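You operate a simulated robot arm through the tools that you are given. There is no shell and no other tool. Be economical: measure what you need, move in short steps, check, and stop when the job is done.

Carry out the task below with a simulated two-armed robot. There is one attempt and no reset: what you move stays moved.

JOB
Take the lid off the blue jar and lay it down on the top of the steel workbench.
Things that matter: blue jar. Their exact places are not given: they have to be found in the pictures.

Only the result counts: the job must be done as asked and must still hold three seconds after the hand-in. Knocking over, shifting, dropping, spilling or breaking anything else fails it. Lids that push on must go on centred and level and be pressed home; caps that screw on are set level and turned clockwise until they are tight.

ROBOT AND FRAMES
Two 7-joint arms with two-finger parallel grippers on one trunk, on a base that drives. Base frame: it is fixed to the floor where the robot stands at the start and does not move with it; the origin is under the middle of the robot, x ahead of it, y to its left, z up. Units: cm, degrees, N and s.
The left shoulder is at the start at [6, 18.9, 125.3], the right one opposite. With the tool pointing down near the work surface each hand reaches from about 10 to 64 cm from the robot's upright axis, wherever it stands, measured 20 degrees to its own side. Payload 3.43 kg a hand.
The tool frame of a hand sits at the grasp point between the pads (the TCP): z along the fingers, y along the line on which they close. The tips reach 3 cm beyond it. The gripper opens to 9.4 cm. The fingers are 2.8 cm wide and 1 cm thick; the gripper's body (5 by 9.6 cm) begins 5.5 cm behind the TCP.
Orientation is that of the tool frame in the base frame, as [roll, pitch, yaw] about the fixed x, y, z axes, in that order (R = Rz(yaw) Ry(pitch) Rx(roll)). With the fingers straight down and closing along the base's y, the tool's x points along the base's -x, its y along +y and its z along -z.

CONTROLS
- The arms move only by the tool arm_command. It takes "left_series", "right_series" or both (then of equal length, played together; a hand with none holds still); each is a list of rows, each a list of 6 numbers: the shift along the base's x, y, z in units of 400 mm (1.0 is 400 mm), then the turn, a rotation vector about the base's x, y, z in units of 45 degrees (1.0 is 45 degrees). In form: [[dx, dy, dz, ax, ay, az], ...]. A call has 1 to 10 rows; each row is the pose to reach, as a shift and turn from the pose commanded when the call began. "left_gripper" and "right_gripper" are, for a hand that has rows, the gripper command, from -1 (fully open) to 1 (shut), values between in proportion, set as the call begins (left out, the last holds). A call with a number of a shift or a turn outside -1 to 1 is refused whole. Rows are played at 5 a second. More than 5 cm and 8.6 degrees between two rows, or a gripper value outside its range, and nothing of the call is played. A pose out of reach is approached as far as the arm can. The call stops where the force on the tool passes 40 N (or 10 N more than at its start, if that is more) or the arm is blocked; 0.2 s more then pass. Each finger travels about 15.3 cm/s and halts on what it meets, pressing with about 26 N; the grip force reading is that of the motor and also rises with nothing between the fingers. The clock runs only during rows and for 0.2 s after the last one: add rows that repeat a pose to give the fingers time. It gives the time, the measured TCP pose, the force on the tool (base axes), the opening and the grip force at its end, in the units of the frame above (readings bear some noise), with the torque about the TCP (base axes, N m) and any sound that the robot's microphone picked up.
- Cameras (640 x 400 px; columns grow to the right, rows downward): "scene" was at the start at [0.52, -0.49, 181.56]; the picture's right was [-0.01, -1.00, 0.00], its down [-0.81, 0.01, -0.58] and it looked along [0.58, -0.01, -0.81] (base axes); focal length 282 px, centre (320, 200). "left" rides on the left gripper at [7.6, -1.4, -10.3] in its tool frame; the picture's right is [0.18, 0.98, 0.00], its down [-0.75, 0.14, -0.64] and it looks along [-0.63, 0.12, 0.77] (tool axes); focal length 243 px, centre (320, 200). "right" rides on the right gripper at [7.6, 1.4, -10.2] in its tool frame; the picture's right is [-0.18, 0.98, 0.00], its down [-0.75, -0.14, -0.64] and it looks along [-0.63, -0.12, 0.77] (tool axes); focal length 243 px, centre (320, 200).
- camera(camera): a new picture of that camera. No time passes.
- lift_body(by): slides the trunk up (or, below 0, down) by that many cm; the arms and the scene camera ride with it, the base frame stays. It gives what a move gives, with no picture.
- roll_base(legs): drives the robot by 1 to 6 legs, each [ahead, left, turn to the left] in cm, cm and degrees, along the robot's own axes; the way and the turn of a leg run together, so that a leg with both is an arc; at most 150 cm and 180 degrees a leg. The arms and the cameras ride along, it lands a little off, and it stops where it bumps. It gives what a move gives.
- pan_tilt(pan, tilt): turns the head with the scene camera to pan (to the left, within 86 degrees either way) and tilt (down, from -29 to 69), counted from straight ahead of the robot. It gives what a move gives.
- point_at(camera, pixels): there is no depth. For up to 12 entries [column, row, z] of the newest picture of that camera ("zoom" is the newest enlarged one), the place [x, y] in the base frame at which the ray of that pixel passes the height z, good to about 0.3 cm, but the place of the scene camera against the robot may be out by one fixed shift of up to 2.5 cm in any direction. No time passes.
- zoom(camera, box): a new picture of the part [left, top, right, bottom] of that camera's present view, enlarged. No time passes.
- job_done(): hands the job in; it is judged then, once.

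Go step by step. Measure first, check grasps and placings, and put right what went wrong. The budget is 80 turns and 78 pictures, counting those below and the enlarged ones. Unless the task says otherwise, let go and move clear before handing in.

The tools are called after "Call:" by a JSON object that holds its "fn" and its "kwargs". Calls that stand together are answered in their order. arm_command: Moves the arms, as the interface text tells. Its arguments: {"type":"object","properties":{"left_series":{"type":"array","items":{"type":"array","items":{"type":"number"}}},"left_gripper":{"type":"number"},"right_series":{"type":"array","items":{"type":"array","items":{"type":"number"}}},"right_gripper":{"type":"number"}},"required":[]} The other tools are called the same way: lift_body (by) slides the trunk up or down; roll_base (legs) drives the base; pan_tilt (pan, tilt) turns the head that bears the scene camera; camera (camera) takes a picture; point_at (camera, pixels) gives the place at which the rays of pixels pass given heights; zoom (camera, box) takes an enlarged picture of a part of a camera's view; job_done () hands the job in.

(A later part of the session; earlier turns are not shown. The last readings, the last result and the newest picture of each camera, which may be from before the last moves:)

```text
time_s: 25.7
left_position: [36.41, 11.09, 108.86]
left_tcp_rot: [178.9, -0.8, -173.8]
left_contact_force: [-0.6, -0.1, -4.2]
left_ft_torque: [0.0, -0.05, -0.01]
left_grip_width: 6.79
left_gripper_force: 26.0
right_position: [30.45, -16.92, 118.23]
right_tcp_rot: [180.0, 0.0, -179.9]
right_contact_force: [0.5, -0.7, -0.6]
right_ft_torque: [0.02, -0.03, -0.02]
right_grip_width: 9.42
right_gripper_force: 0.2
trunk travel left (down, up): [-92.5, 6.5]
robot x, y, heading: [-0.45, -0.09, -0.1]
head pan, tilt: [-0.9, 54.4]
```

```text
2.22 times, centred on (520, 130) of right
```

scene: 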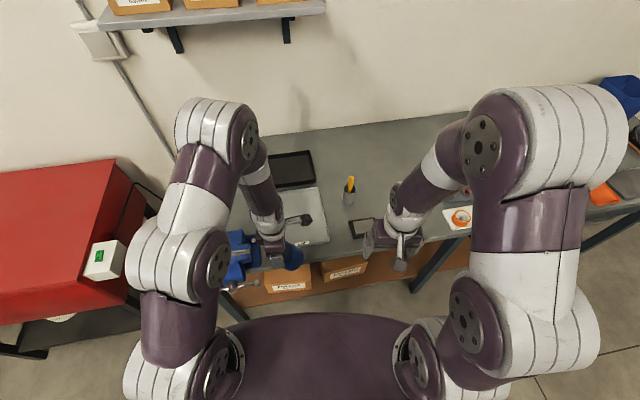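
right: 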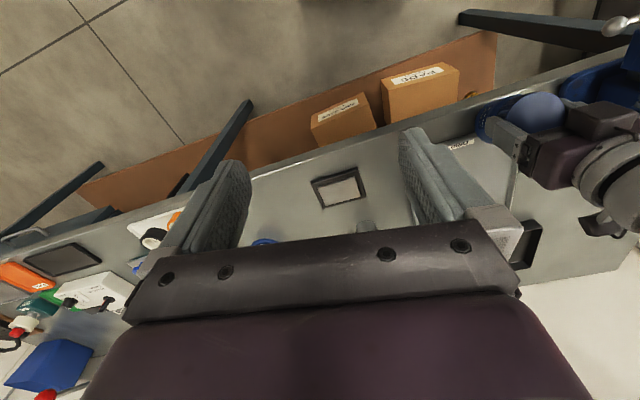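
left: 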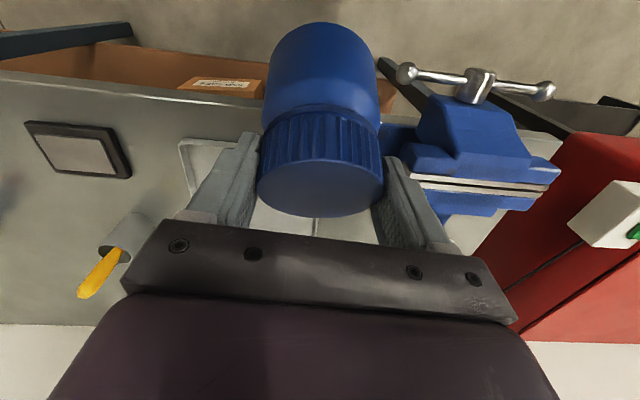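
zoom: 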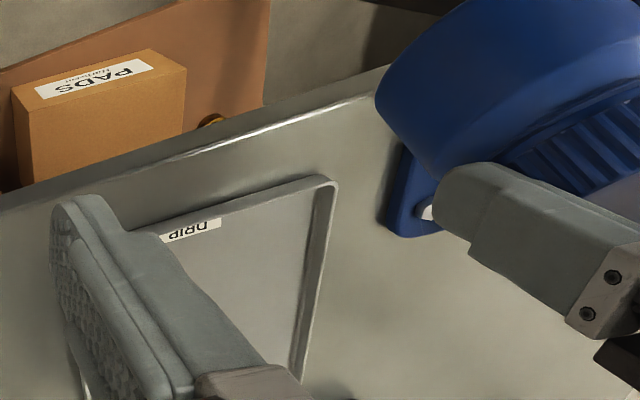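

Yaw is back at −174°, and the cap-face ellipse (ratio about 0.47 against 0.82 upright) confirms the jar leans about 27° toward the robot. I'll tilt the hand −27° about y to bring the jar upright while carrying it back over its old spot.

Call:
{"fn": "arm_command", "kwargs": {"left_series": [[0.06, -0.02, 0.01, 0, -0.1, 0], [0.12, -0.04, 0.01, 0, -0.2, 0], [0.18, -0.06, 0.01, 0, -0.3, 0], [0.24, -0.08, 0.01, 0, -0.4, 0], [0.3, -0.1, 0.01, 0, -0.5, 0], [0.36, -0.11, 0.01, 0, -0.6, 0], [0.4, -0.12, 0.01, 0, -0.6, 0], [0.4, -0.12, 0.01, 0, -0.6, 0]]}}

Call:
{"fn": "camera", "kwargs": {"camera": "left"}}

Call:
{"fn": "zoom", "kwargs": {"camera": "scene", "box": [240, 140, 350, 260]}}

Call:
{"fn": "zoom", "kwargs": {"camera": "right", "box": [400, 40, 640, 220]}}

```text
time_s: 27.5
left_position: [52.29, 6.22, 109.21]
left_tcp_rot: [-178.0, 26.0, -173.1]
left_contact_force: [-0.1, 0.2, -3.5]
left_ft_torque: [-0.01, 0.07, 0.0]
left_grip_width: 6.83
left_gripper_force: 25.8
right_position: [30.44, -16.88, 118.23]
right_tcp_rot: [-180.0, 0.0, -179.9]
right_contact_force: [-0.6, -0.4, -0.2]
right_ft_torque: [-0.03, -0.01, -0.02]
right_grip_width: 9.37
right_gripper_force: 0.1
trunk travel left (down, up): [-92.5, 6.5]
robot x, y, heading: [-0.07, -0.02, 0.1]
head pan, tilt: [-0.9, 54.4]
```

```text
39 pictures are left
```

left: 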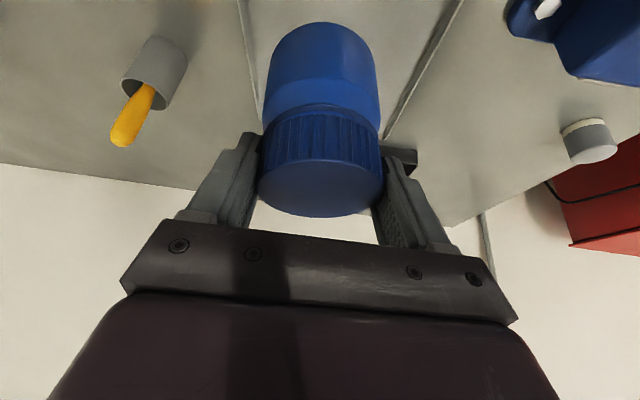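

```text
3.33 times, centred on (295, 200) of scene
```

zoom: 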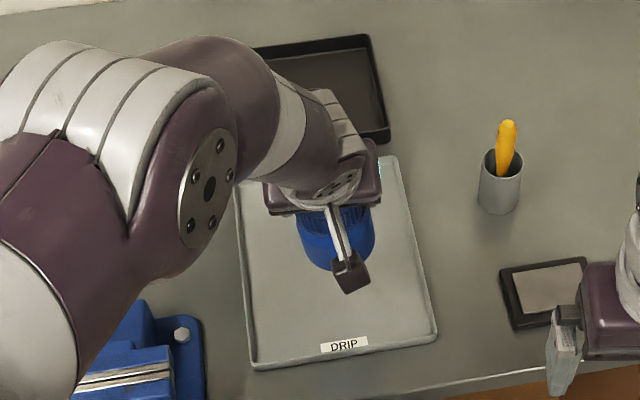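

```text
2.22 times, centred on (520, 130) of right
```

zoom: 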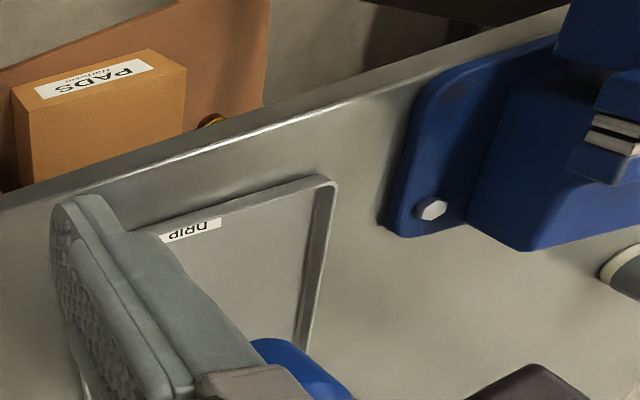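

By calculation the jar axis should now be vertical. I'll lower it toward the tray.

Call:
{"fn": "arm_command", "kwargs": {"left_series": [[0.01, 0, -0.05, 0, 0, 0], [0.01, 0, -0.1, 0, 0, 0], [0.01, 0, -0.15, 0, 0, 0], [0.01, 0, -0.2, 0, 0, 0], [0.01, 0, -0.22, 0, 0, 0], [0.01, 0, -0.22, 0, 0, 0]]}}

Call:
{"fn": "zoom", "kwargs": {"camera": "scene", "box": [260, 170, 340, 250]}}

Call:
{"fn": "camera", "kwargs": {"camera": "left"}}

```text
time_s: 28.9
left_position: [52.79, 6.34, 100.42]
left_tcp_rot: [-178.0, 26.1, -173.0]
left_contact_force: [-0.7, 0.3, -3.1]
left_ft_torque: [0.0, 0.08, 0.03]
left_grip_width: 6.81
left_gripper_force: 26.0
right_position: [30.55, -16.88, 118.25]
right_tcp_rot: [-179.9, 0.0, -179.9]
right_contact_force: [-0.6, -0.4, -0.1]
right_ft_torque: [0.0, -0.01, -0.02]
right_grip_width: 9.42
right_gripper_force: 0.1
trunk travel left (down, up): [-92.5, 6.5]
robot x, y, heading: [0.11, -0.03, 0.1]
head pan, tilt: [-0.9, 54.4]
```

```text
5.00 times, centred on (300, 210) of scene
```

zoom: 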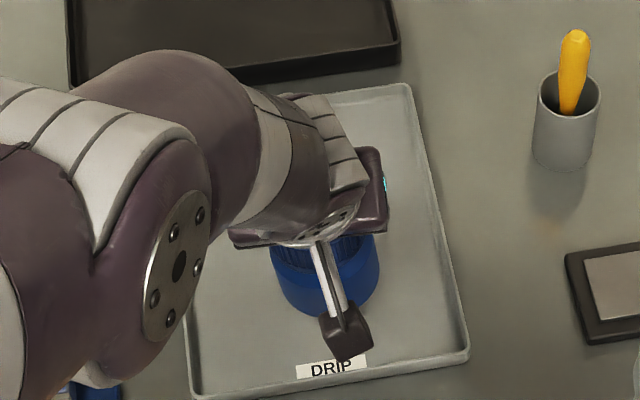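

```text
35 pictures are left
```

left: 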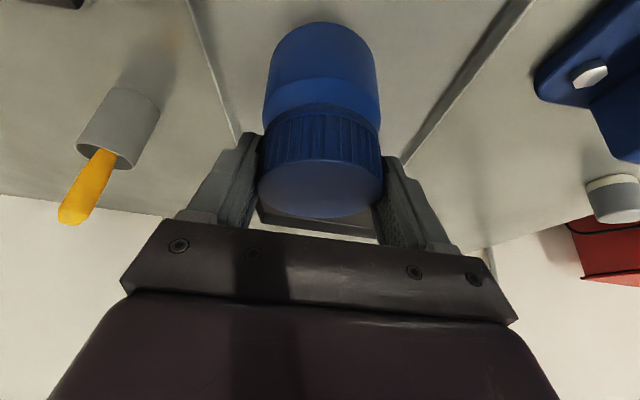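

Call:
{"fn": "arm_command", "kwargs": {"left_series": [[0, 0, -0.012, 0, 0, 0], [0, 0, -0.024, 0, 0, 0], [0, 0, -0.036, 0, 0, 0], [0, 0, -0.042, 0, 0, 0], [0, 0, -0.048, 0, 0, 0], [0, 0, -0.048, 0, 0, 0]]}}

Call:
{"fn": "camera", "kwargs": {"camera": "left"}}

```text
time_s: 30.3
left_position: [52.74, 6.28, 98.58]
left_tcp_rot: [-177.9, 25.9, -173.0]
left_contact_force: [0.2, 0.2, -3.8]
left_ft_torque: [-0.01, -0.01, 0.01]
left_grip_width: 6.81
left_gripper_force: 26.2
right_position: [30.48, -16.95, 118.13]
right_tcp_rot: [180.0, 0.0, -179.9]
right_contact_force: [-0.3, 0.3, 0.8]
right_ft_torque: [0.0, -0.01, 0.0]
right_grip_width: 9.39
right_gripper_force: 0.1
trunk travel left (down, up): [-92.5, 6.5]
robot x, y, heading: [-0.19, 0.16, 0.1]
head pan, tilt: [-0.9, 54.4]
```

```text
34 pictures are left
```

left: 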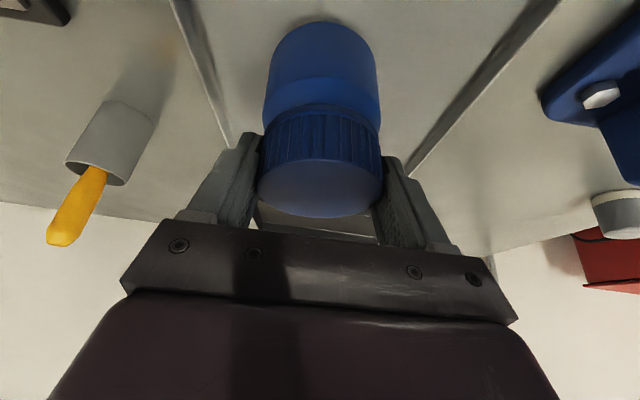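

Not touching yet (the hand still carries −3.8 N). I'll go lower in small steps.

Call:
{"fn": "arm_command", "kwargs": {"left_series": [[0, 0, -0.005, 0, 0, 0], [0, 0, -0.01, 0, 0, 0], [0, 0, -0.015, 0, 0, 0], [0, 0, -0.015, 0, 0, 0]]}}

Call:
{"fn": "camera", "kwargs": {"camera": "left"}}

```text
time_s: 31.3
left_position: [52.66, 6.37, 98.05]
left_tcp_rot: [-178.0, 26.2, -173.2]
left_contact_force: [1.1, 0.3, 7.9]
left_ft_torque: [0.31, 0.0, 0.02]
left_grip_width: 6.79
left_gripper_force: 25.5
right_position: [30.45, -16.89, 118.35]
right_tcp_rot: [-180.0, 0.0, -180.0]
right_contact_force: [0.2, 0.7, 0.2]
right_ft_torque: [-0.01, -0.01, -0.03]
right_grip_width: 9.37
right_gripper_force: 0.0
trunk travel left (down, up): [-92.5, 6.5]
robot x, y, heading: [-0.17, -0.11, -0.1]
head pan, tilt: [-0.9, 54.4]
```

```text
33 pictures are left
```

left: 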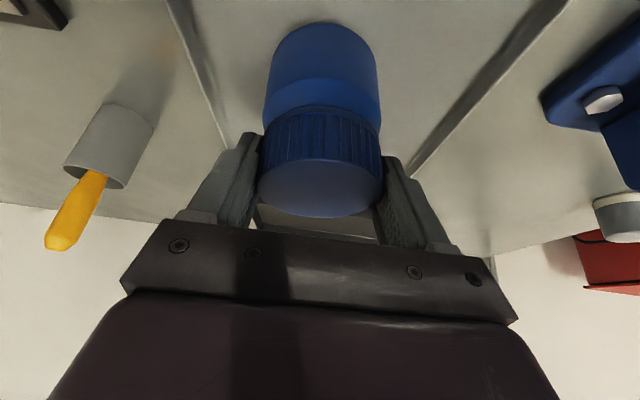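

The jar is seated (+7.9 N). I'll open the gripper and back out along the tool axis.

Call:
{"fn": "arm_command", "kwargs": {"left_series": [[0, 0, 0, 0, 0, 0], [0, 0, 0, 0, 0, 0], [0, 0, 0, 0, 0, 0]], "left_gripper": -1}}

Call:
{"fn": "arm_command", "kwargs": {"left_series": [[-0.03, -0.003, 0.06, 0, 0, 0], [-0.06, -0.006, 0.12, 0, 0, 0], [-0.09, -0.009, 0.18, 0, 0, 0], [-0.09, -0.009, 0.23, 0, 0, 0], [-0.09, -0.009, 0.23, 0, 0, 0]]}}

Call:
{"fn": "zoom", "kwargs": {"camera": "scene", "box": [260, 170, 340, 250]}}

Call:
{"fn": "camera", "kwargs": {"camera": "left"}}

```text
time_s: 32.1
left_position: [52.63, 6.25, 97.82]
left_tcp_rot: [-178.0, 26.0, -173.1]
left_contact_force: [0.4, -0.5, 0.7]
left_ft_torque: [0.0, 0.01, 0.01]
left_grip_width: 9.41
left_gripper_force: 0.2
right_position: [30.55, -17.02, 118.16]
right_tcp_rot: [-180.0, -0.1, 179.9]
right_contact_force: [-0.2, -0.2, -0.4]
right_ft_torque: [-0.03, -0.02, 0.01]
right_grip_width: 9.38
right_gripper_force: 0.1
trunk travel left (down, up): [-92.5, 6.5]
robot x, y, heading: [-0.14, -0.16, -0.0]
head pan, tilt: [-0.9, 54.4]
```

```text
time_s: 33.3
left_position: [49.15, 5.91, 107.11]
left_tcp_rot: [-178.0, 26.0, -173.1]
left_contact_force: [-0.3, -0.6, 0.3]
left_ft_torque: [0.01, 0.02, -0.01]
left_grip_width: 9.38
left_gripper_force: 0.1
right_position: [30.56, -16.94, 118.15]
right_tcp_rot: [-180.0, -0.1, -180.0]
right_contact_force: [-0.3, -0.4, 0.6]
right_ft_torque: [0.0, 0.02, 0.02]
right_grip_width: 9.39
right_gripper_force: 0.0
trunk travel left (down, up): [-92.5, 6.5]
robot x, y, heading: [-0.19, -0.15, 0.0]
head pan, tilt: [-0.9, 54.4]
```

```text
5.00 times, centred on (300, 210) of scene
```

zoom: 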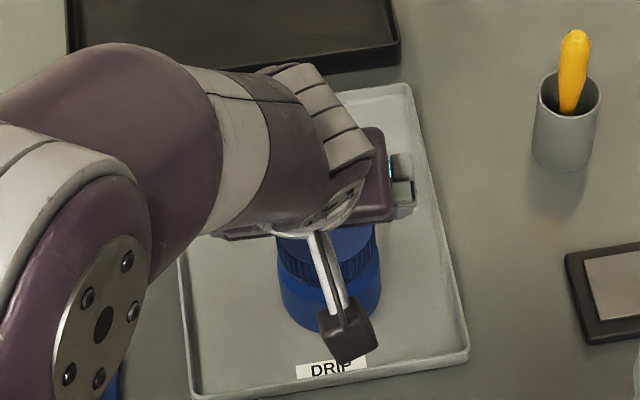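

```text
31 pictures are left
```

left: 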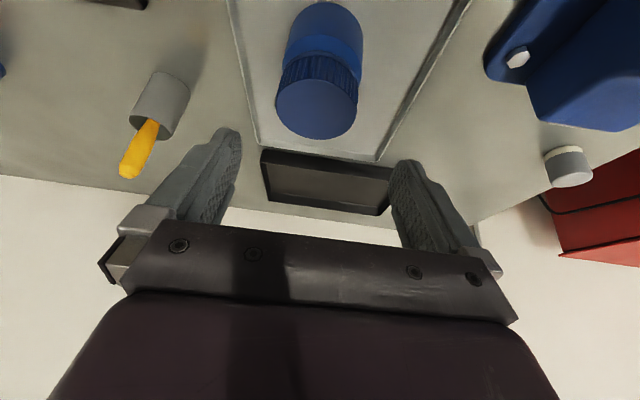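

The jar stands upright on the tray again. I'll straighten the hand to vertical above it and relocate the cap.

Call:
{"fn": "arm_command", "kwargs": {"left_series": [[0.0, 0, 0.07, 0, 0.1, 0], [0.03, 0, 0.1, 0, 0.22, 0], [0.06, 0, 0.1, 0, 0.34, 0], [0.09, 0, 0.1, 0, 0.46, 0], [0.1, 0, 0.1, 0, 0.577, 0], [0.1, 0, 0.1, 0, 0.577, 0]]}}

Call:
{"fn": "zoom", "kwargs": {"camera": "left", "box": [220, 20, 420, 180]}}

```text
time_s: 34.7
left_position: [53.09, 5.96, 111.2]
left_tcp_rot: [179.0, 0.2, -173.8]
left_contact_force: [0.2, -0.6, -0.1]
left_ft_torque: [0.01, -0.03, 0.01]
left_grip_width: 9.41
left_gripper_force: 0.1
right_position: [30.46, -17.0, 118.1]
right_tcp_rot: [-179.9, 0.0, -180.0]
right_contact_force: [-0.5, -0.7, -0.1]
right_ft_torque: [0.02, 0.0, 0.0]
right_grip_width: 9.39
right_gripper_force: 0.1
trunk travel left (down, up): [-92.5, 6.5]
robot x, y, heading: [-0.25, -0.03, -0.1]
head pan, tilt: [-0.9, 54.4]
```

```text
2.50 times, centred on (320, 100) of left
```

zoom: 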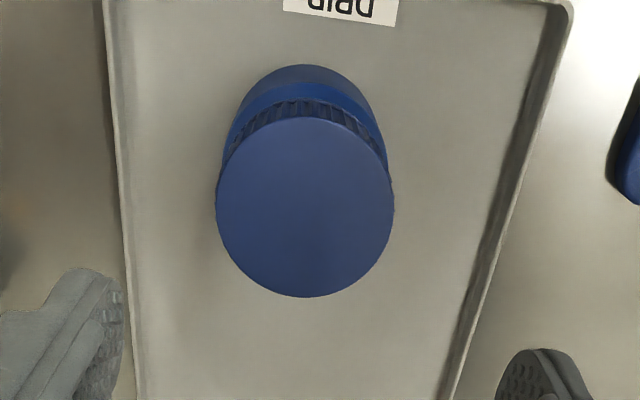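

Call:
{"fn": "point_at", "kwargs": {"camera": "zoom", "pixels": [[305, 205, 97], [305, 205, 98], [216, 205, 98], [394, 205, 98], [305, 116, 98], [305, 297, 98]]}}

Call:
{"fn": "zoom", "kwargs": {"camera": "scene", "box": [260, 170, 340, 250]}}

```text
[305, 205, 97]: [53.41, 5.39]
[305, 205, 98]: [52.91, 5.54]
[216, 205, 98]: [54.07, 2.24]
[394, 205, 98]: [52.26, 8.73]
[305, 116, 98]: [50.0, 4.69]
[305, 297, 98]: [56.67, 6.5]
```

```text
5.00 times, centred on (300, 210) of scene
```

zoom: 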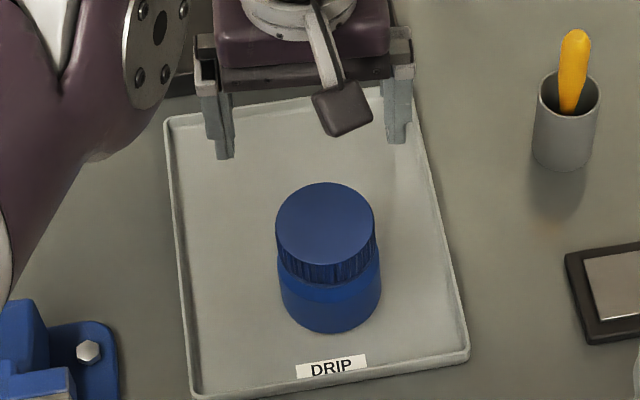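

The jar stands level with its cap at about (53.2, 5.5). I'll pre-wind the wrist clockwise at height to get a long counter-clockwise stroke.

Call:
{"fn": "arm_command", "kwargs": {"left_series": [[0, 0, 0, 0, 0, -0.17], [0, 0, 0, 0, 0, -0.34], [0, 0, 0, 0, 0, -0.51], [0, 0, 0, 0, 0, -0.68], [0, 0, 0, 0, 0, -0.85], [0, 0, 0, 0, 0, -1.0]]}}

Call:
{"fn": "arm_command", "kwargs": {"left_series": [[0, 0, 0, 0, 0, -0.17], [0, 0, 0, 0, 0, -0.34], [0, 0, 0, 0, 0, -0.51], [0, 0, 0, 0, 0, -0.68], [0, 0, 0, 0, 0, -0.85], [0, 0, 0, 0, 0, -1.0]]}}

Call:
{"fn": "arm_command", "kwargs": {"left_series": [[0, 0, 0, 0, 0, -0.17], [0, 0, 0, 0, 0, -0.34], [0, 0, 0, 0, 0, -0.51], [0, 0, 0, 0, 0, -0.68], [0, 0, 0, 0, 0, -0.68]]}}

```text
time_s: 36.1
left_position: [53.13, 5.95, 111.19]
left_tcp_rot: [179.1, 0.3, 141.1]
left_contact_force: [0.4, -0.3, 1.0]
left_ft_torque: [0.0, 0.01, -0.01]
left_grip_width: 9.38
left_gripper_force: 0.1
right_position: [30.56, -17.0, 118.16]
right_tcp_rot: [-179.9, 0.0, 179.9]
right_contact_force: [1.0, -1.2, 0.2]
right_ft_torque: [-0.01, 0.0, 0.0]
right_grip_width: 9.4
right_gripper_force: 0.0
trunk travel left (down, up): [-92.5, 6.5]
robot x, y, heading: [-0.3, -0.17, 0.1]
head pan, tilt: [-0.9, 54.4]
```

```text
time_s: 37.5
left_position: [53.17, 5.8, 111.17]
left_tcp_rot: [179.0, 0.1, 96.1]
left_contact_force: [-0.1, -0.7, -0.1]
left_ft_torque: [0.0, -0.01, -0.02]
left_grip_width: 9.41
left_gripper_force: 0.1
right_position: [30.48, -16.93, 118.23]
right_tcp_rot: [180.0, 0.0, 180.0]
right_contact_force: [1.0, -0.5, 0.8]
right_ft_torque: [0.01, 0.01, -0.03]
right_grip_width: 9.39
right_gripper_force: 0.0
trunk travel left (down, up): [-92.5, 6.5]
robot x, y, heading: [0.12, -0.38, -0.1]
head pan, tilt: [-0.9, 54.4]
```

```text
time_s: 38.7
left_position: [53.13, 6.03, 111.12]
left_tcp_rot: [179.1, 0.2, 65.4]
left_contact_force: [-0.1, -0.1, 0.9]
left_ft_torque: [0.02, -0.01, -0.02]
left_grip_width: 9.39
left_gripper_force: 0.1
right_position: [30.46, -16.87, 118.2]
right_tcp_rot: [179.9, -0.1, -180.0]
right_contact_force: [0.6, 0.0, -0.5]
right_ft_torque: [-0.02, 0.02, 0.0]
right_grip_width: 9.41
right_gripper_force: 0.0
trunk travel left (down, up): [-92.5, 6.5]
robot x, y, heading: [0.25, 0.02, -0.2]
head pan, tilt: [-0.9, 54.4]
```

Wound to yaw 65° without reach trouble. I'll check the cap's position from this side.

Call:
{"fn": "zoom", "kwargs": {"camera": "left", "box": [220, 20, 420, 180]}}

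```text
2.50 times, centred on (320, 100) of left
```

zoom: 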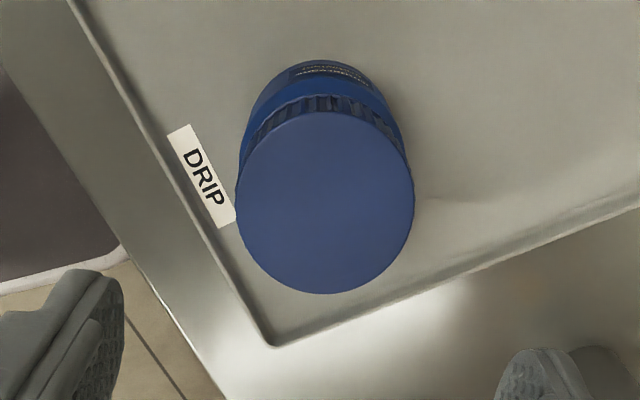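

Call:
{"fn": "point_at", "kwargs": {"camera": "zoom", "pixels": [[325, 203, 97], [325, 203, 98], [236, 203, 98], [414, 203, 98], [325, 112, 98], [325, 294, 98]]}}

```text
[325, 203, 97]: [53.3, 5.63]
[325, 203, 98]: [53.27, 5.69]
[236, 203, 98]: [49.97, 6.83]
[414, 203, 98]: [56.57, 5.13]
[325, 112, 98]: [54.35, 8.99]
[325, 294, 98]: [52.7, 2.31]
```

Cap centre is (53.3, 5.65). I'll descend around it and close.

Call:
{"fn": "arm_command", "kwargs": {"left_series": [[0.004, -0.008, -0.08, 0.009, 0.02, 0], [0.004, -0.008, -0.16, 0.009, 0.02, 0], [0.004, -0.008, -0.24, 0.009, 0.02, 0], [0.004, -0.008, -0.3, 0.009, 0.02, 0], [0.004, -0.008, -0.302, 0.009, 0.02, 0]]}}

Call:
{"fn": "arm_command", "kwargs": {"left_series": [[0, 0, 0, 0, 0, 0], [0, 0, 0, 0, 0, 0], [0, 0, 0, 0, 0, 0]], "left_gripper": 1}}

Call:
{"fn": "zoom", "kwargs": {"camera": "left", "box": [200, 60, 440, 240]}}

```text
time_s: 39.9
left_position: [53.14, 5.55, 99.04]
left_tcp_rot: [180.0, 0.2, 65.6]
left_contact_force: [-0.2, 0.0, -0.7]
left_ft_torque: [0.0, 0.0, 0.0]
left_grip_width: 9.39
left_gripper_force: 0.0
right_position: [30.55, -16.94, 118.12]
right_tcp_rot: [-180.0, 0.0, 180.0]
right_contact_force: [0.3, 0.7, -0.4]
right_ft_torque: [-0.01, 0.02, -0.01]
right_grip_width: 9.4
right_gripper_force: 0.1
trunk travel left (down, up): [-92.5, 6.5]
robot x, y, heading: [-0.32, -0.09, 0.2]
head pan, tilt: [-0.9, 54.4]
```

```text
time_s: 40.7
left_position: [53.11, 5.63, 99.12]
left_tcp_rot: [179.9, 0.3, 65.7]
left_contact_force: [0.7, -0.6, 1.9]
left_ft_torque: [0.05, 0.02, 0.0]
left_grip_width: 6.61
left_gripper_force: 26.0
right_position: [30.54, -16.97, 118.17]
right_tcp_rot: [179.9, 0.1, -179.9]
right_contact_force: [0.0, 1.0, -0.7]
right_ft_torque: [0.01, 0.02, -0.02]
right_grip_width: 9.4
right_gripper_force: 0.0
trunk travel left (down, up): [-92.5, 6.5]
robot x, y, heading: [-0.08, 0.18, 0.3]
head pan, tilt: [-0.9, 54.4]
```

```text
2.22 times, centred on (320, 150) of left
```

zoom: 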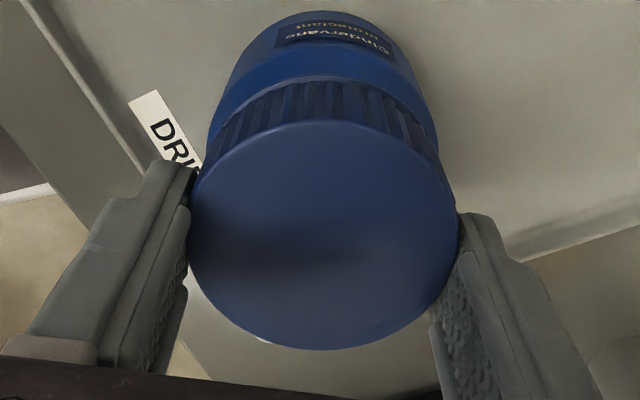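

The cap sits about 0.5 cm ahead of the pad centres (face centre at row 235 against 255 before, width 6.61 against 6.69). I'll regrip centred so that turning doesn't drag the jar.

Call:
{"fn": "arm_command", "kwargs": {"left_series": [[0, 0, 0, 0, 0, 0], [0, 0, 0, 0, 0, 0], [0.005, 0.0125, 0, 0, 0, 0], [0.005, 0.0125, 0, 0, 0, 0]], "left_gripper": -1}}

Call:
{"fn": "arm_command", "kwargs": {"left_series": [[0, 0, 0, 0, 0, 0], [0, 0, 0, 0, 0, 0], [0, 0, 0, 0, 0, 0]], "left_gripper": 1}}

Call:
{"fn": "arm_command", "kwargs": {"left_series": [[0, 0, -0.005, 0, 0, 0], [0, 0, -0.009, 0, 0, 0], [0, 0, -0.009, 0, 0, 0]]}}

Call:
{"fn": "zoom", "kwargs": {"camera": "left", "box": [200, 60, 440, 240]}}

```text
time_s: 41.7
left_position: [53.4, 6.05, 99.05]
left_tcp_rot: [180.0, 0.2, 65.7]
left_contact_force: [1.0, 0.3, -0.1]
left_ft_torque: [-0.03, -0.01, -0.02]
left_grip_width: 9.39
left_gripper_force: 0.1
right_position: [30.54, -16.94, 118.22]
right_tcp_rot: [180.0, 0.0, 180.0]
right_contact_force: [-0.1, -0.1, -0.7]
right_ft_torque: [-0.01, 0.0, 0.0]
right_grip_width: 9.4
right_gripper_force: 0.1
trunk travel left (down, up): [-92.5, 6.5]
robot x, y, heading: [-0.12, 0.15, -0.1]
head pan, tilt: [-0.9, 54.4]
```

```text
time_s: 42.5
left_position: [53.35, 6.02, 99.06]
left_tcp_rot: [179.9, 0.2, 65.6]
left_contact_force: [0.7, -0.7, 2.4]
left_ft_torque: [-0.02, -0.02, 0.0]
left_grip_width: 6.64
left_gripper_force: 25.8
right_position: [30.61, -16.92, 118.18]
right_tcp_rot: [180.0, 0.1, -179.9]
right_contact_force: [0.0, 0.4, -0.1]
right_ft_torque: [-0.01, 0.03, -0.03]
right_grip_width: 9.38
right_gripper_force: 0.0
trunk travel left (down, up): [-92.5, 6.5]
robot x, y, heading: [0.04, 0.31, 0.0]
head pan, tilt: [-0.9, 54.4]
```

```text
time_s: 43.3
left_position: [53.5, 5.99, 99.0]
left_tcp_rot: [179.6, 0.1, 65.7]
left_contact_force: [2.7, 0.6, 27.2]
left_ft_torque: [0.08, 0.38, 0.0]
left_grip_width: 6.63
left_gripper_force: 25.4
right_position: [30.31, -16.96, 118.29]
right_tcp_rot: [179.9, 0.1, -179.9]
right_contact_force: [-0.4, -0.1, -0.4]
right_ft_torque: [0.0, 0.02, -0.05]
right_grip_width: 9.39
right_gripper_force: 0.1
trunk travel left (down, up): [-92.5, 6.5]
robot x, y, heading: [-0.12, 0.1, 0.1]
head pan, tilt: [-0.9, 54.4]
```

```text
2.22 times, centred on (320, 150) of left
```

zoom: 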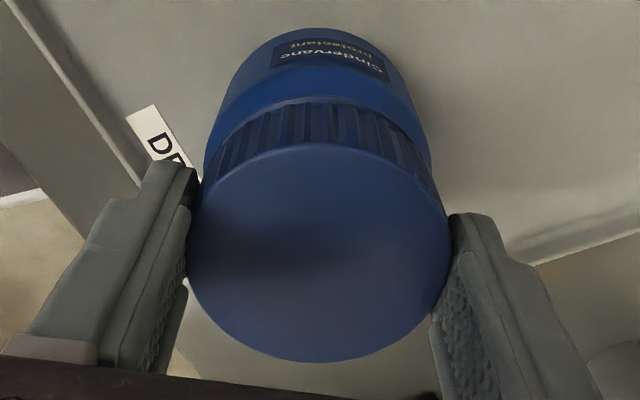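

Centred and pressed at 27 N. I'll turn 45° counter-clockwise with a slight rise.

Call:
{"fn": "arm_command", "kwargs": {"left_series": [[0, 0, 0.0, 0, 0, 0.17], [0, 0, 0.0, 0, 0, 0.34], [0, 0, 0.001, 0, 0, 0.51], [0, 0, 0.001, 0, 0, 0.68], [0, 0, 0.002, 0, 0, 0.85], [0, 0, 0.002, 0, 0, 1.0], [0, 0, 0.002, 0, 0, 1.0]]}}

Call:
{"fn": "zoom", "kwargs": {"camera": "left", "box": [200, 60, 440, 240]}}

```text
time_s: 44.9
left_position: [53.16, 6.07, 98.98]
left_tcp_rot: [179.9, 0.3, 110.8]
left_contact_force: [1.3, 0.0, 31.1]
left_ft_torque: [-0.12, -0.05, -0.01]
left_grip_width: 6.6
left_gripper_force: 26.0
right_position: [30.25, -16.95, 118.26]
right_tcp_rot: [179.9, 0.1, -180.0]
right_contact_force: [0.9, 0.2, -0.5]
right_ft_torque: [-0.02, 0.04, 0.03]
right_grip_width: 9.42
right_gripper_force: 0.1
trunk travel left (down, up): [-92.5, 6.5]
robot x, y, heading: [0.31, 0.33, 0.2]
head pan, tilt: [-0.9, 54.4]
```

```text
2.22 times, centred on (320, 150) of left
```

zoom: 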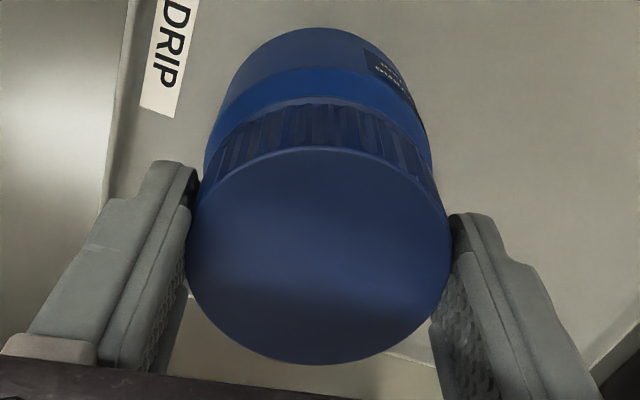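

The label moved about 40° relative to the hand, so the thread is turning. I'll do two more 45° strokes with a little rise.

Call:
{"fn": "arm_command", "kwargs": {"left_series": [[0, 0, 0.0005, 0, 0, 0.17], [0, 0, 0.001, 0, 0, 0.34], [0, 0, 0.0015, 0, 0, 0.51], [0, 0, 0.002, 0, 0, 0.68], [0, 0, 0.0025, 0, 0, 0.85], [0, 0, 0.003, 0, 0, 1.0], [0, 0, 0.003, 0, 0, 1.0]]}}

Call:
{"fn": "arm_command", "kwargs": {"left_series": [[0, 0, 0.0005, 0, 0, 0.17], [0, 0, 0.001, 0, 0, 0.34], [0, 0, 0.0015, 0, 0, 0.51], [0, 0, 0.002, 0, 0, 0.68], [0, 0, 0.0025, 0, 0, 0.85], [0, 0, 0.003, 0, 0, 1.0], [0, 0, 0.003, 0, 0, 1.0]]}}

Call:
{"fn": "zoom", "kwargs": {"camera": "scene", "box": [260, 170, 340, 250]}}

```text
time_s: 46.5
left_position: [53.54, 6.04, 98.9]
left_tcp_rot: [180.0, 0.2, 155.8]
left_contact_force: [0.1, 0.4, 0.1]
left_ft_torque: [-0.01, 0.0, -0.01]
left_grip_width: 6.64
left_gripper_force: 26.3
right_position: [30.42, -16.97, 118.08]
right_tcp_rot: [180.0, 0.0, -180.0]
right_contact_force: [-0.3, 0.5, 0.5]
right_ft_torque: [-0.01, -0.01, -0.01]
right_grip_width: 9.41
right_gripper_force: 0.0
trunk travel left (down, up): [-92.5, 6.5]
robot x, y, heading: [0.17, 0.35, -0.1]
head pan, tilt: [-0.9, 54.4]
```

```text
time_s: 48.1
left_position: [53.49, 6.04, 98.97]
left_tcp_rot: [180.0, 0.3, -159.4]
left_contact_force: [1.2, -0.4, 0.8]
left_ft_torque: [-0.01, -0.03, 0.0]
left_grip_width: 6.6
left_gripper_force: 25.6
right_position: [30.6, -17.01, 118.17]
right_tcp_rot: [-179.9, 0.0, -180.0]
right_contact_force: [-0.3, 0.0, -0.3]
right_ft_torque: [-0.01, 0.01, -0.02]
right_grip_width: 9.39
right_gripper_force: 0.1
trunk travel left (down, up): [-92.5, 6.5]
robot x, y, heading: [0.04, -0.22, -0.0]
head pan, tilt: [-0.9, 54.4]
```

```text
5.00 times, centred on (300, 210) of scene
```

zoom: 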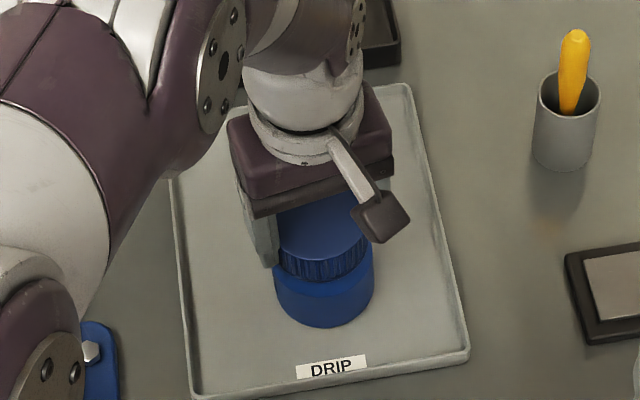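

The press force vanished to about 0 N, so the thread has probably come free. I'll lift gently and check whether the body stays.

Call:
{"fn": "arm_command", "kwargs": {"left_series": [[0, 0, 0.01, 0, 0, 0], [0, 0, 0.02, 0, 0, 0], [0, 0, 0.03, 0, 0, 0], [0, 0, 0.03, 0, 0, 0]]}}

Call:
{"fn": "zoom", "kwargs": {"camera": "scene", "box": [260, 170, 340, 250]}}

Call:
{"fn": "zoom", "kwargs": {"camera": "left", "box": [200, 60, 440, 240]}}

```text
time_s: 49.1
left_position: [53.53, 5.97, 100.12]
left_tcp_rot: [179.8, 0.1, -159.4]
left_contact_force: [0.6, -0.5, -0.3]
left_ft_torque: [-0.04, -0.03, 0.02]
left_grip_width: 6.62
left_gripper_force: 25.8
right_position: [30.34, -16.94, 118.14]
right_tcp_rot: [180.0, -0.1, -180.0]
right_contact_force: [-0.9, 0.1, -0.2]
right_ft_torque: [0.0, 0.02, -0.01]
right_grip_width: 9.4
right_gripper_force: 0.0
trunk travel left (down, up): [-92.5, 6.5]
robot x, y, heading: [-0.08, 0.05, 0.2]
head pan, tilt: [-0.9, 54.4]
```

```text
5.00 times, centred on (300, 210) of scene
```

zoom: 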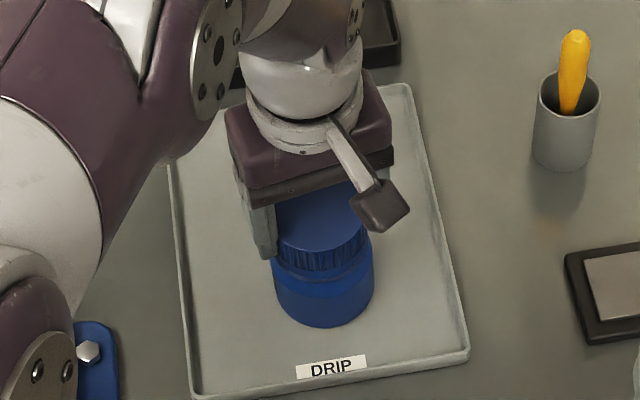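

```text
2.22 times, centred on (320, 150) of left
```

zoom: 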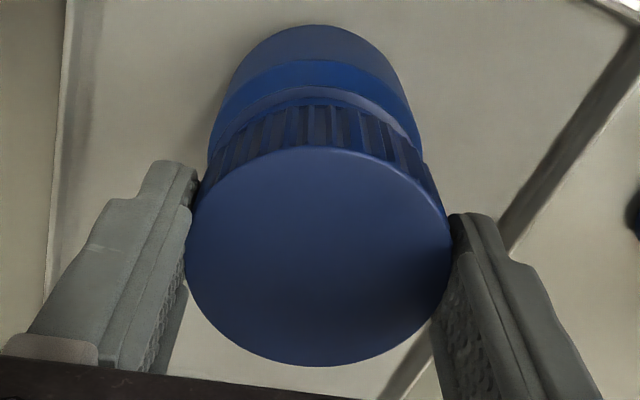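

The lid is free and the body stays put. I'll lift clear and find a free patch of bench.

Call:
{"fn": "arm_command", "kwargs": {"left_series": [[0, 0, 0.06, 0, 0, 0], [0, 0, 0.12, 0, 0, 0], [0, 0, 0.18, 0, 0, 0], [0, 0, 0.25, 0, 0, 0], [0, 0, 0.25, 0, 0, 0]]}}

Call:
{"fn": "zoom", "kwargs": {"camera": "scene", "box": [200, 140, 400, 270]}}

Call:
{"fn": "point_at", "kwargs": {"camera": "zoom", "pixels": [[450, 210, 86.5], [430, 230, 86.5], [480, 190, 86.5], [410, 310, 86.5], [380, 170, 86.5], [520, 260, 86.5], [470, 350, 86.5]]}}

```text
time_s: 50.3
left_position: [53.39, 6.13, 110.3]
left_tcp_rot: [179.9, 0.2, -159.4]
left_contact_force: [-0.1, 0.5, -0.7]
left_ft_torque: [0.02, -0.01, -0.03]
left_grip_width: 6.59
left_gripper_force: 25.9
right_position: [30.48, -16.9, 118.14]
right_tcp_rot: [180.0, 0.0, -180.0]
right_contact_force: [-0.4, -0.1, -0.3]
right_ft_torque: [0.03, 0.01, -0.01]
right_grip_width: 9.41
right_gripper_force: 0.1
trunk travel left (down, up): [-92.5, 6.5]
robot x, y, heading: [-0.32, 0.14, 0.0]
head pan, tilt: [-0.9, 54.4]
```

```text
3.08 times, centred on (300, 205) of scene
```

zoom: 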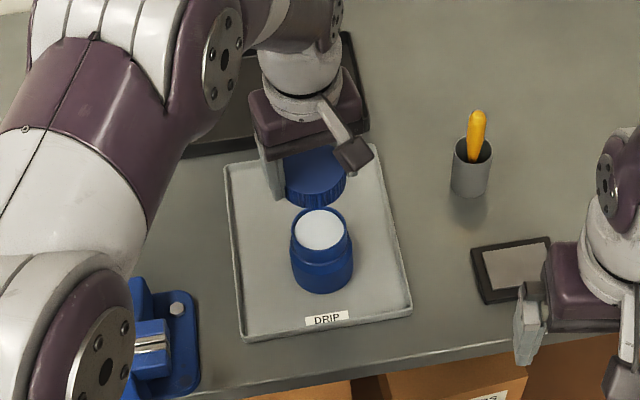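

```text
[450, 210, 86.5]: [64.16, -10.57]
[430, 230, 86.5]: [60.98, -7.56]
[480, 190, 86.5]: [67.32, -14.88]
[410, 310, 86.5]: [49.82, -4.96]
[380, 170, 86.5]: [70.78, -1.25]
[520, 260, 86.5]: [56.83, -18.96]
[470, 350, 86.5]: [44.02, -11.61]
```

The lid is off and the body stands upright with white contents. The free bench patch lies between the tray edge (y≈−5) and the frame (y≈−13), around (49.5, −8.8). I'll move the right hand aside, then carry the lid there with the fingers turned along x.

Call:
{"fn": "arm_command", "kwargs": {"right_series": [[0, -0.05, 0, 0, 0, 0], [0, -0.1, 0, 0, 0, 0], [0, -0.15, 0, 0, 0, 0], [0, -0.2, 0, 0, 0, 0], [0, -0.25, 0, 0, 0, 0], [0, -0.3, 0, 0, 0, 0], [0, -0.3, 0, 0, 0, 0]], "left_series": [[0, 0, 0, 0, 0, 0.13], [0, 0, 0, 0, 0, 0.26], [0, 0, 0, 0, 0, 0.39], [0, 0, 0, 0, 0, 0.52], [0, 0, 0, 0, 0, 0.65], [0, 0, 0, 0, 0, 0.77], [0, 0, 0, 0, 0, 0.77]]}}

Call:
{"fn": "arm_command", "kwargs": {"left_series": [[-0.015, -0.05, 0, 0, 0, 0.1], [-0.03, -0.1, 0, 0, 0, 0.2], [-0.045, -0.15, 0, 0, 0, 0.3], [-0.06, -0.2, 0, 0, 0, 0.4], [-0.075, -0.25, 0, 0, 0, 0.5], [-0.09, -0.3, 0, 0, 0, 0.6], [-0.1, -0.35, 0, 0, 0, 0.7], [-0.1, -0.373, 0, 0, 0, 0.77], [-0.1, -0.373, 0, 0, 0, 0.77]]}}

Call:
{"fn": "camera", "kwargs": {"camera": "scene"}}

Call:
{"fn": "camera", "kwargs": {"camera": "left"}}

```text
time_s: 51.9
left_position: [53.28, 6.1, 110.22]
left_tcp_rot: [179.8, 0.2, -124.7]
left_contact_force: [-0.1, 0.3, 0.5]
left_ft_torque: [0.02, -0.02, -0.02]
left_grip_width: 6.62
left_gripper_force: 26.1
right_position: [30.4, -28.91, 118.15]
right_tcp_rot: [180.0, -0.1, -179.8]
right_contact_force: [-0.4, 0.1, 0.7]
right_ft_torque: [0.0, 0.0, -0.02]
right_grip_width: 9.41
right_gripper_force: 0.0
trunk travel left (down, up): [-92.5, 6.5]
robot x, y, heading: [0.24, 0.01, -0.0]
head pan, tilt: [-0.9, 54.4]
```

```text
time_s: 53.9
left_position: [49.59, -8.8, 110.26]
left_tcp_rot: [179.9, 0.2, -90.1]
left_contact_force: [-0.3, 0.0, -0.5]
left_ft_torque: [0.02, 0.0, 0.01]
left_grip_width: 6.6
left_gripper_force: 26.3
right_position: [30.48, -28.92, 118.16]
right_tcp_rot: [-180.0, 0.1, 180.0]
right_contact_force: [0.2, -0.2, -0.5]
right_ft_torque: [-0.01, -0.01, 0.02]
right_grip_width: 9.41
right_gripper_force: 0.0
trunk travel left (down, up): [-92.5, 6.5]
robot x, y, heading: [0.24, 0.45, -0.1]
head pan, tilt: [-0.9, 54.4]
```

```text
20 pictures are left
```

scene: 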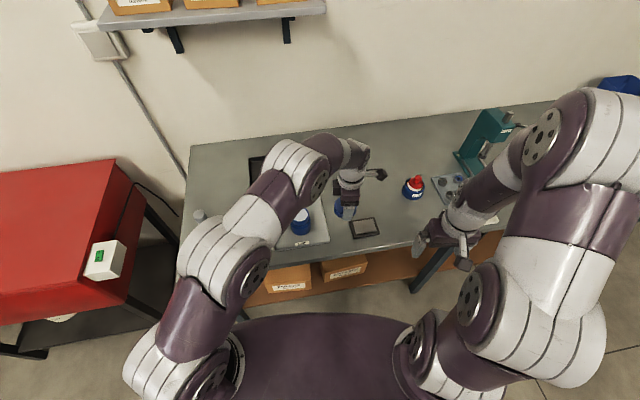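

```text
19 pictures are left
```

left: 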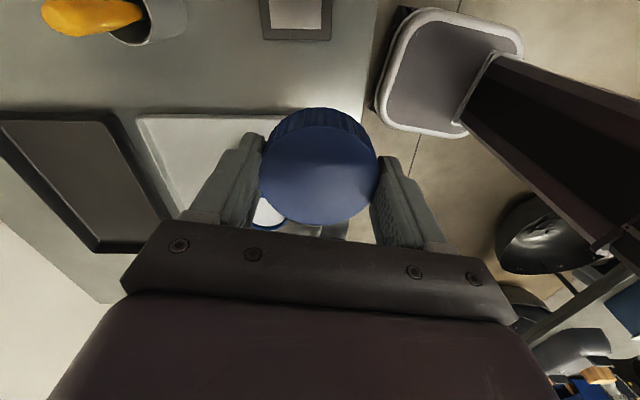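

Call:
{"fn": "point_at", "kwargs": {"camera": "left", "pixels": [[265, 38, 87], [330, 38, 87], [200, 117, 88], [140, 117, 88], [135, 45, 87], [366, 100, 86.5], [362, 50, 86.5], [280, 115, 88]]}}

```text
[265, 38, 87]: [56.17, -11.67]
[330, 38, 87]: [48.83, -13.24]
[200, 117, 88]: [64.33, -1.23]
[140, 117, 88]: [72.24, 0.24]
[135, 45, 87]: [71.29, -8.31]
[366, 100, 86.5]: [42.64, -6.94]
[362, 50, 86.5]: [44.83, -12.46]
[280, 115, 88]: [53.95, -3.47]
```

The patch is clear: the frame edge is at y≈−13 and the tray edge at y≈−4 near x 49.5. I'll descend to just above the bench.

Call:
{"fn": "arm_command", "kwargs": {"left_series": [[0, 0.007, -0.1, 0, 0, 0], [0, 0.007, -0.2, 0, 0, 0], [0, 0.007, -0.3, 0, 0, 0], [0, 0.007, -0.4, 0, 0, 0], [0, 0.007, -0.46, 0, 0, 0], [0, 0.007, -0.46, 0, 0, 0]]}}

Call:
{"fn": "arm_command", "kwargs": {"left_series": [[0, 0, -0.008, 0, 0, 0], [0, 0, -0.016, 0, 0, 0], [0, 0, -0.024, 0, 0, 0], [0, 0, -0.032, 0, 0, 0], [0, 0, -0.032, 0, 0, 0]]}}

Call:
{"fn": "zoom", "kwargs": {"camera": "scene", "box": [290, 150, 410, 250]}}

```text
time_s: 55.3
left_position: [49.48, -8.61, 91.82]
left_tcp_rot: [179.9, 0.3, -90.1]
left_contact_force: [0.4, -0.6, 0.3]
left_ft_torque: [0.0, 0.0, 0.0]
left_grip_width: 6.59
left_gripper_force: 25.6
right_position: [30.49, -28.89, 118.29]
right_tcp_rot: [-179.9, 0.0, 180.0]
right_contact_force: [-0.6, 0.0, 0.0]
right_ft_torque: [0.01, -0.02, -0.01]
right_grip_width: 9.39
right_gripper_force: 0.1
trunk travel left (down, up): [-92.5, 6.5]
robot x, y, heading: [0.06, 0.23, -0.1]
head pan, tilt: [-0.9, 54.4]
```

```text
time_s: 56.4
left_position: [49.68, -8.78, 91.08]
left_tcp_rot: [-179.4, -0.2, -90.0]
left_contact_force: [-3.7, 3.2, 17.8]
left_ft_torque: [0.23, 0.47, 0.03]
left_grip_width: 6.62
left_gripper_force: 26.0
right_position: [30.42, -28.82, 118.18]
right_tcp_rot: [-180.0, 0.0, -180.0]
right_contact_force: [0.0, 0.0, 0.1]
right_ft_torque: [-0.03, 0.03, 0.03]
right_grip_width: 9.45
right_gripper_force: 0.1
trunk travel left (down, up): [-92.5, 6.5]
robot x, y, heading: [0.0, -0.15, 0.5]
head pan, tilt: [-0.9, 54.4]
stopped in row 5 (left hand): the force on the tool passed its limit at 44 N (the readings are from after the stop); the commanded pose is now the measured one
```

```text
4.00 times, centred on (350, 200) of scene
```

zoom: 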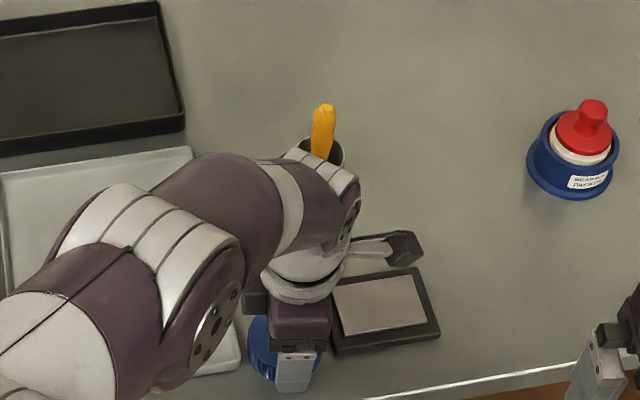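

Contact came at TCP z≈91.1. Before releasing I'll check that the lid rests on bare bench and not on the tray rim or the frame.

Call:
{"fn": "camera", "kwargs": {"camera": "left"}}

Call:
{"fn": "zoom", "kwargs": {"camera": "right", "box": [300, 60, 640, 260]}}

```text
17 pictures are left
```

left: 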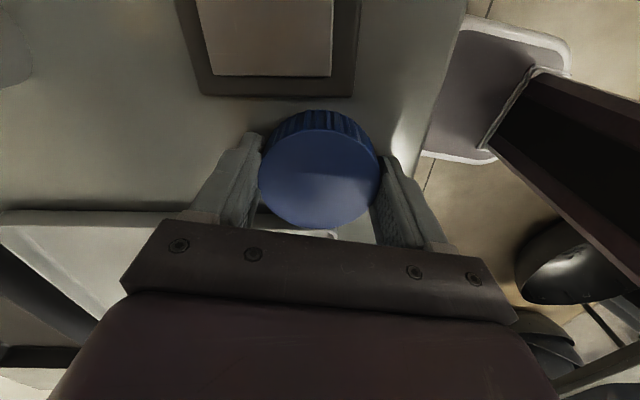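

```text
1.88 times, centred on (470, 160) of right
```

zoom: 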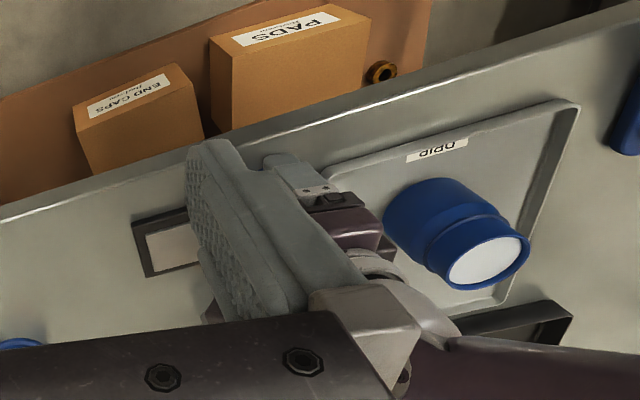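

Call:
{"fn": "point_at", "kwargs": {"camera": "left", "pixels": [[100, 212, 88.5], [338, 232, 88.5], [205, 97, 87], [350, 97, 87], [205, 97, 88.5], [350, 97, 88.5], [320, 228, 90.5], [318, 128, 90.5], [258, 180, 90.5], [380, 175, 90.5]]}}

```text
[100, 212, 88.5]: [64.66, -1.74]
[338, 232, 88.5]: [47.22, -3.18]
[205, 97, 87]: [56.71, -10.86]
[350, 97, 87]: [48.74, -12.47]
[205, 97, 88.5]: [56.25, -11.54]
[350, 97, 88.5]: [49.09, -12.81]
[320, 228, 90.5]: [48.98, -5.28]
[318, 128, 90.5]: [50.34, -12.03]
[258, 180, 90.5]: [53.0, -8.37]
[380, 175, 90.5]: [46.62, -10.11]
```

The lid spans y −12.0 to −5.3, only a few mm from the frame edge (about −12.3), while the tray edge is at −3.4. I'll lift 1.5 cm, shift +0.8 cm in y and set down again to be safely clear.

Call:
{"fn": "arm_command", "kwargs": {"left_series": [[0, 0, 0.02, 0, 0, 0], [0, 0, 0.04, 0, 0, 0], [-0.01, 0.01, 0.04, 0, 0, 0], [-0.01, 0.024, 0.04, 0, 0, 0], [-0.01, 0.024, 0.04, 0, 0, 0]]}}

Call:
{"fn": "arm_command", "kwargs": {"left_series": [[0, 0, -0.012, 0, 0, 0], [0, 0, -0.022, 0, 0, 0], [0, 0, -0.03, 0, 0, 0], [0, 0, -0.033, 0, 0, 0], [0, 0, -0.033, 0, 0, 0]]}}

Call:
{"fn": "camera", "kwargs": {"camera": "left"}}

```text
time_s: 57.6
left_position: [49.52, -8.02, 92.54]
left_tcp_rot: [-179.5, 0.1, -90.1]
left_contact_force: [-0.1, -10.0, -1.8]
left_ft_torque: [-0.35, -0.01, 0.03]
left_grip_width: 6.62
left_gripper_force: 25.9
right_position: [30.53, -29.02, 118.27]
right_tcp_rot: [179.9, 0.0, 180.0]
right_contact_force: [-0.4, 0.6, -0.9]
right_ft_torque: [0.0, -0.01, 0.02]
right_grip_width: 9.46
right_gripper_force: 0.1
trunk travel left (down, up): [-92.5, 6.5]
robot x, y, heading: [0.02, -0.05, 0.1]
head pan, tilt: [-0.9, 54.4]
```

```text
time_s: 58.8
left_position: [49.28, -8.01, 91.15]
left_tcp_rot: [-179.6, 0.0, -90.2]
left_contact_force: [3.3, -12.3, 4.3]
left_ft_torque: [-0.24, -0.08, -0.09]
left_grip_width: 6.6
left_gripper_force: 25.8
right_position: [30.52, -29.07, 118.12]
right_tcp_rot: [179.8, 0.0, 180.0]
right_contact_force: [-0.5, 0.4, 0.8]
right_ft_torque: [0.02, 0.01, 0.0]
right_grip_width: 9.43
right_gripper_force: 0.0
trunk travel left (down, up): [-92.5, 6.5]
robot x, y, heading: [-0.14, -0.08, 0.1]
head pan, tilt: [-0.9, 54.4]
```

```text
15 pictures are left
```

left: 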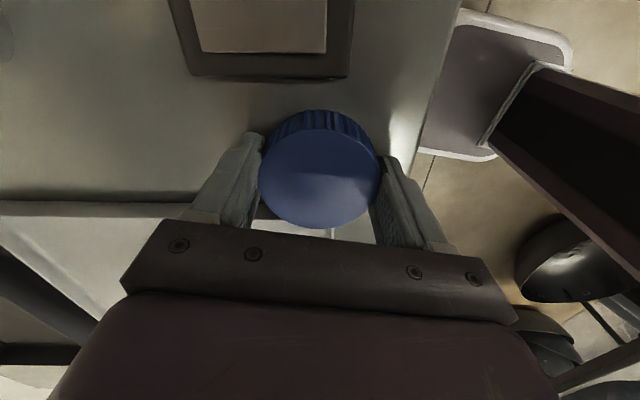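

There is a −12 N y-force, so something on the +y side is being pushed. I'll look at the jar, the forearm and the tray.

Call:
{"fn": "zoom", "kwargs": {"camera": "scene", "box": [260, 150, 400, 260]}}

Call:
{"fn": "zoom", "kwargs": {"camera": "right", "box": [400, 60, 640, 260]}}

```text
3.64 times, centred on (330, 205) of scene
```

zoom: 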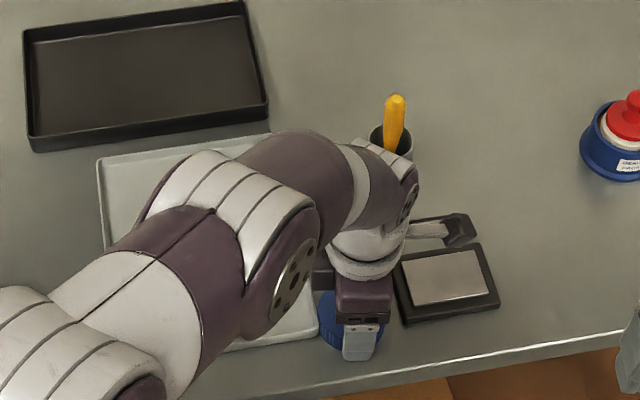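

```text
2.00 times, centred on (520, 160) of right
```

zoom: 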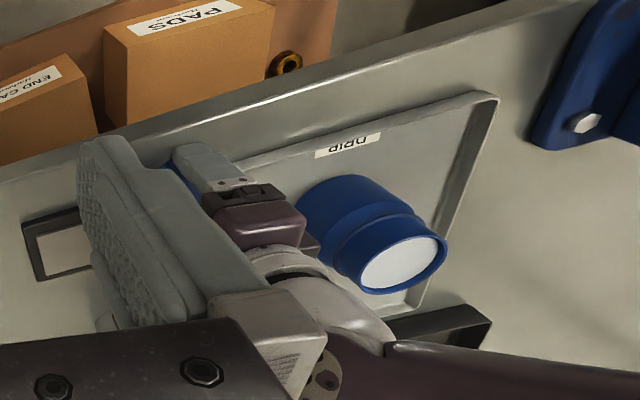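

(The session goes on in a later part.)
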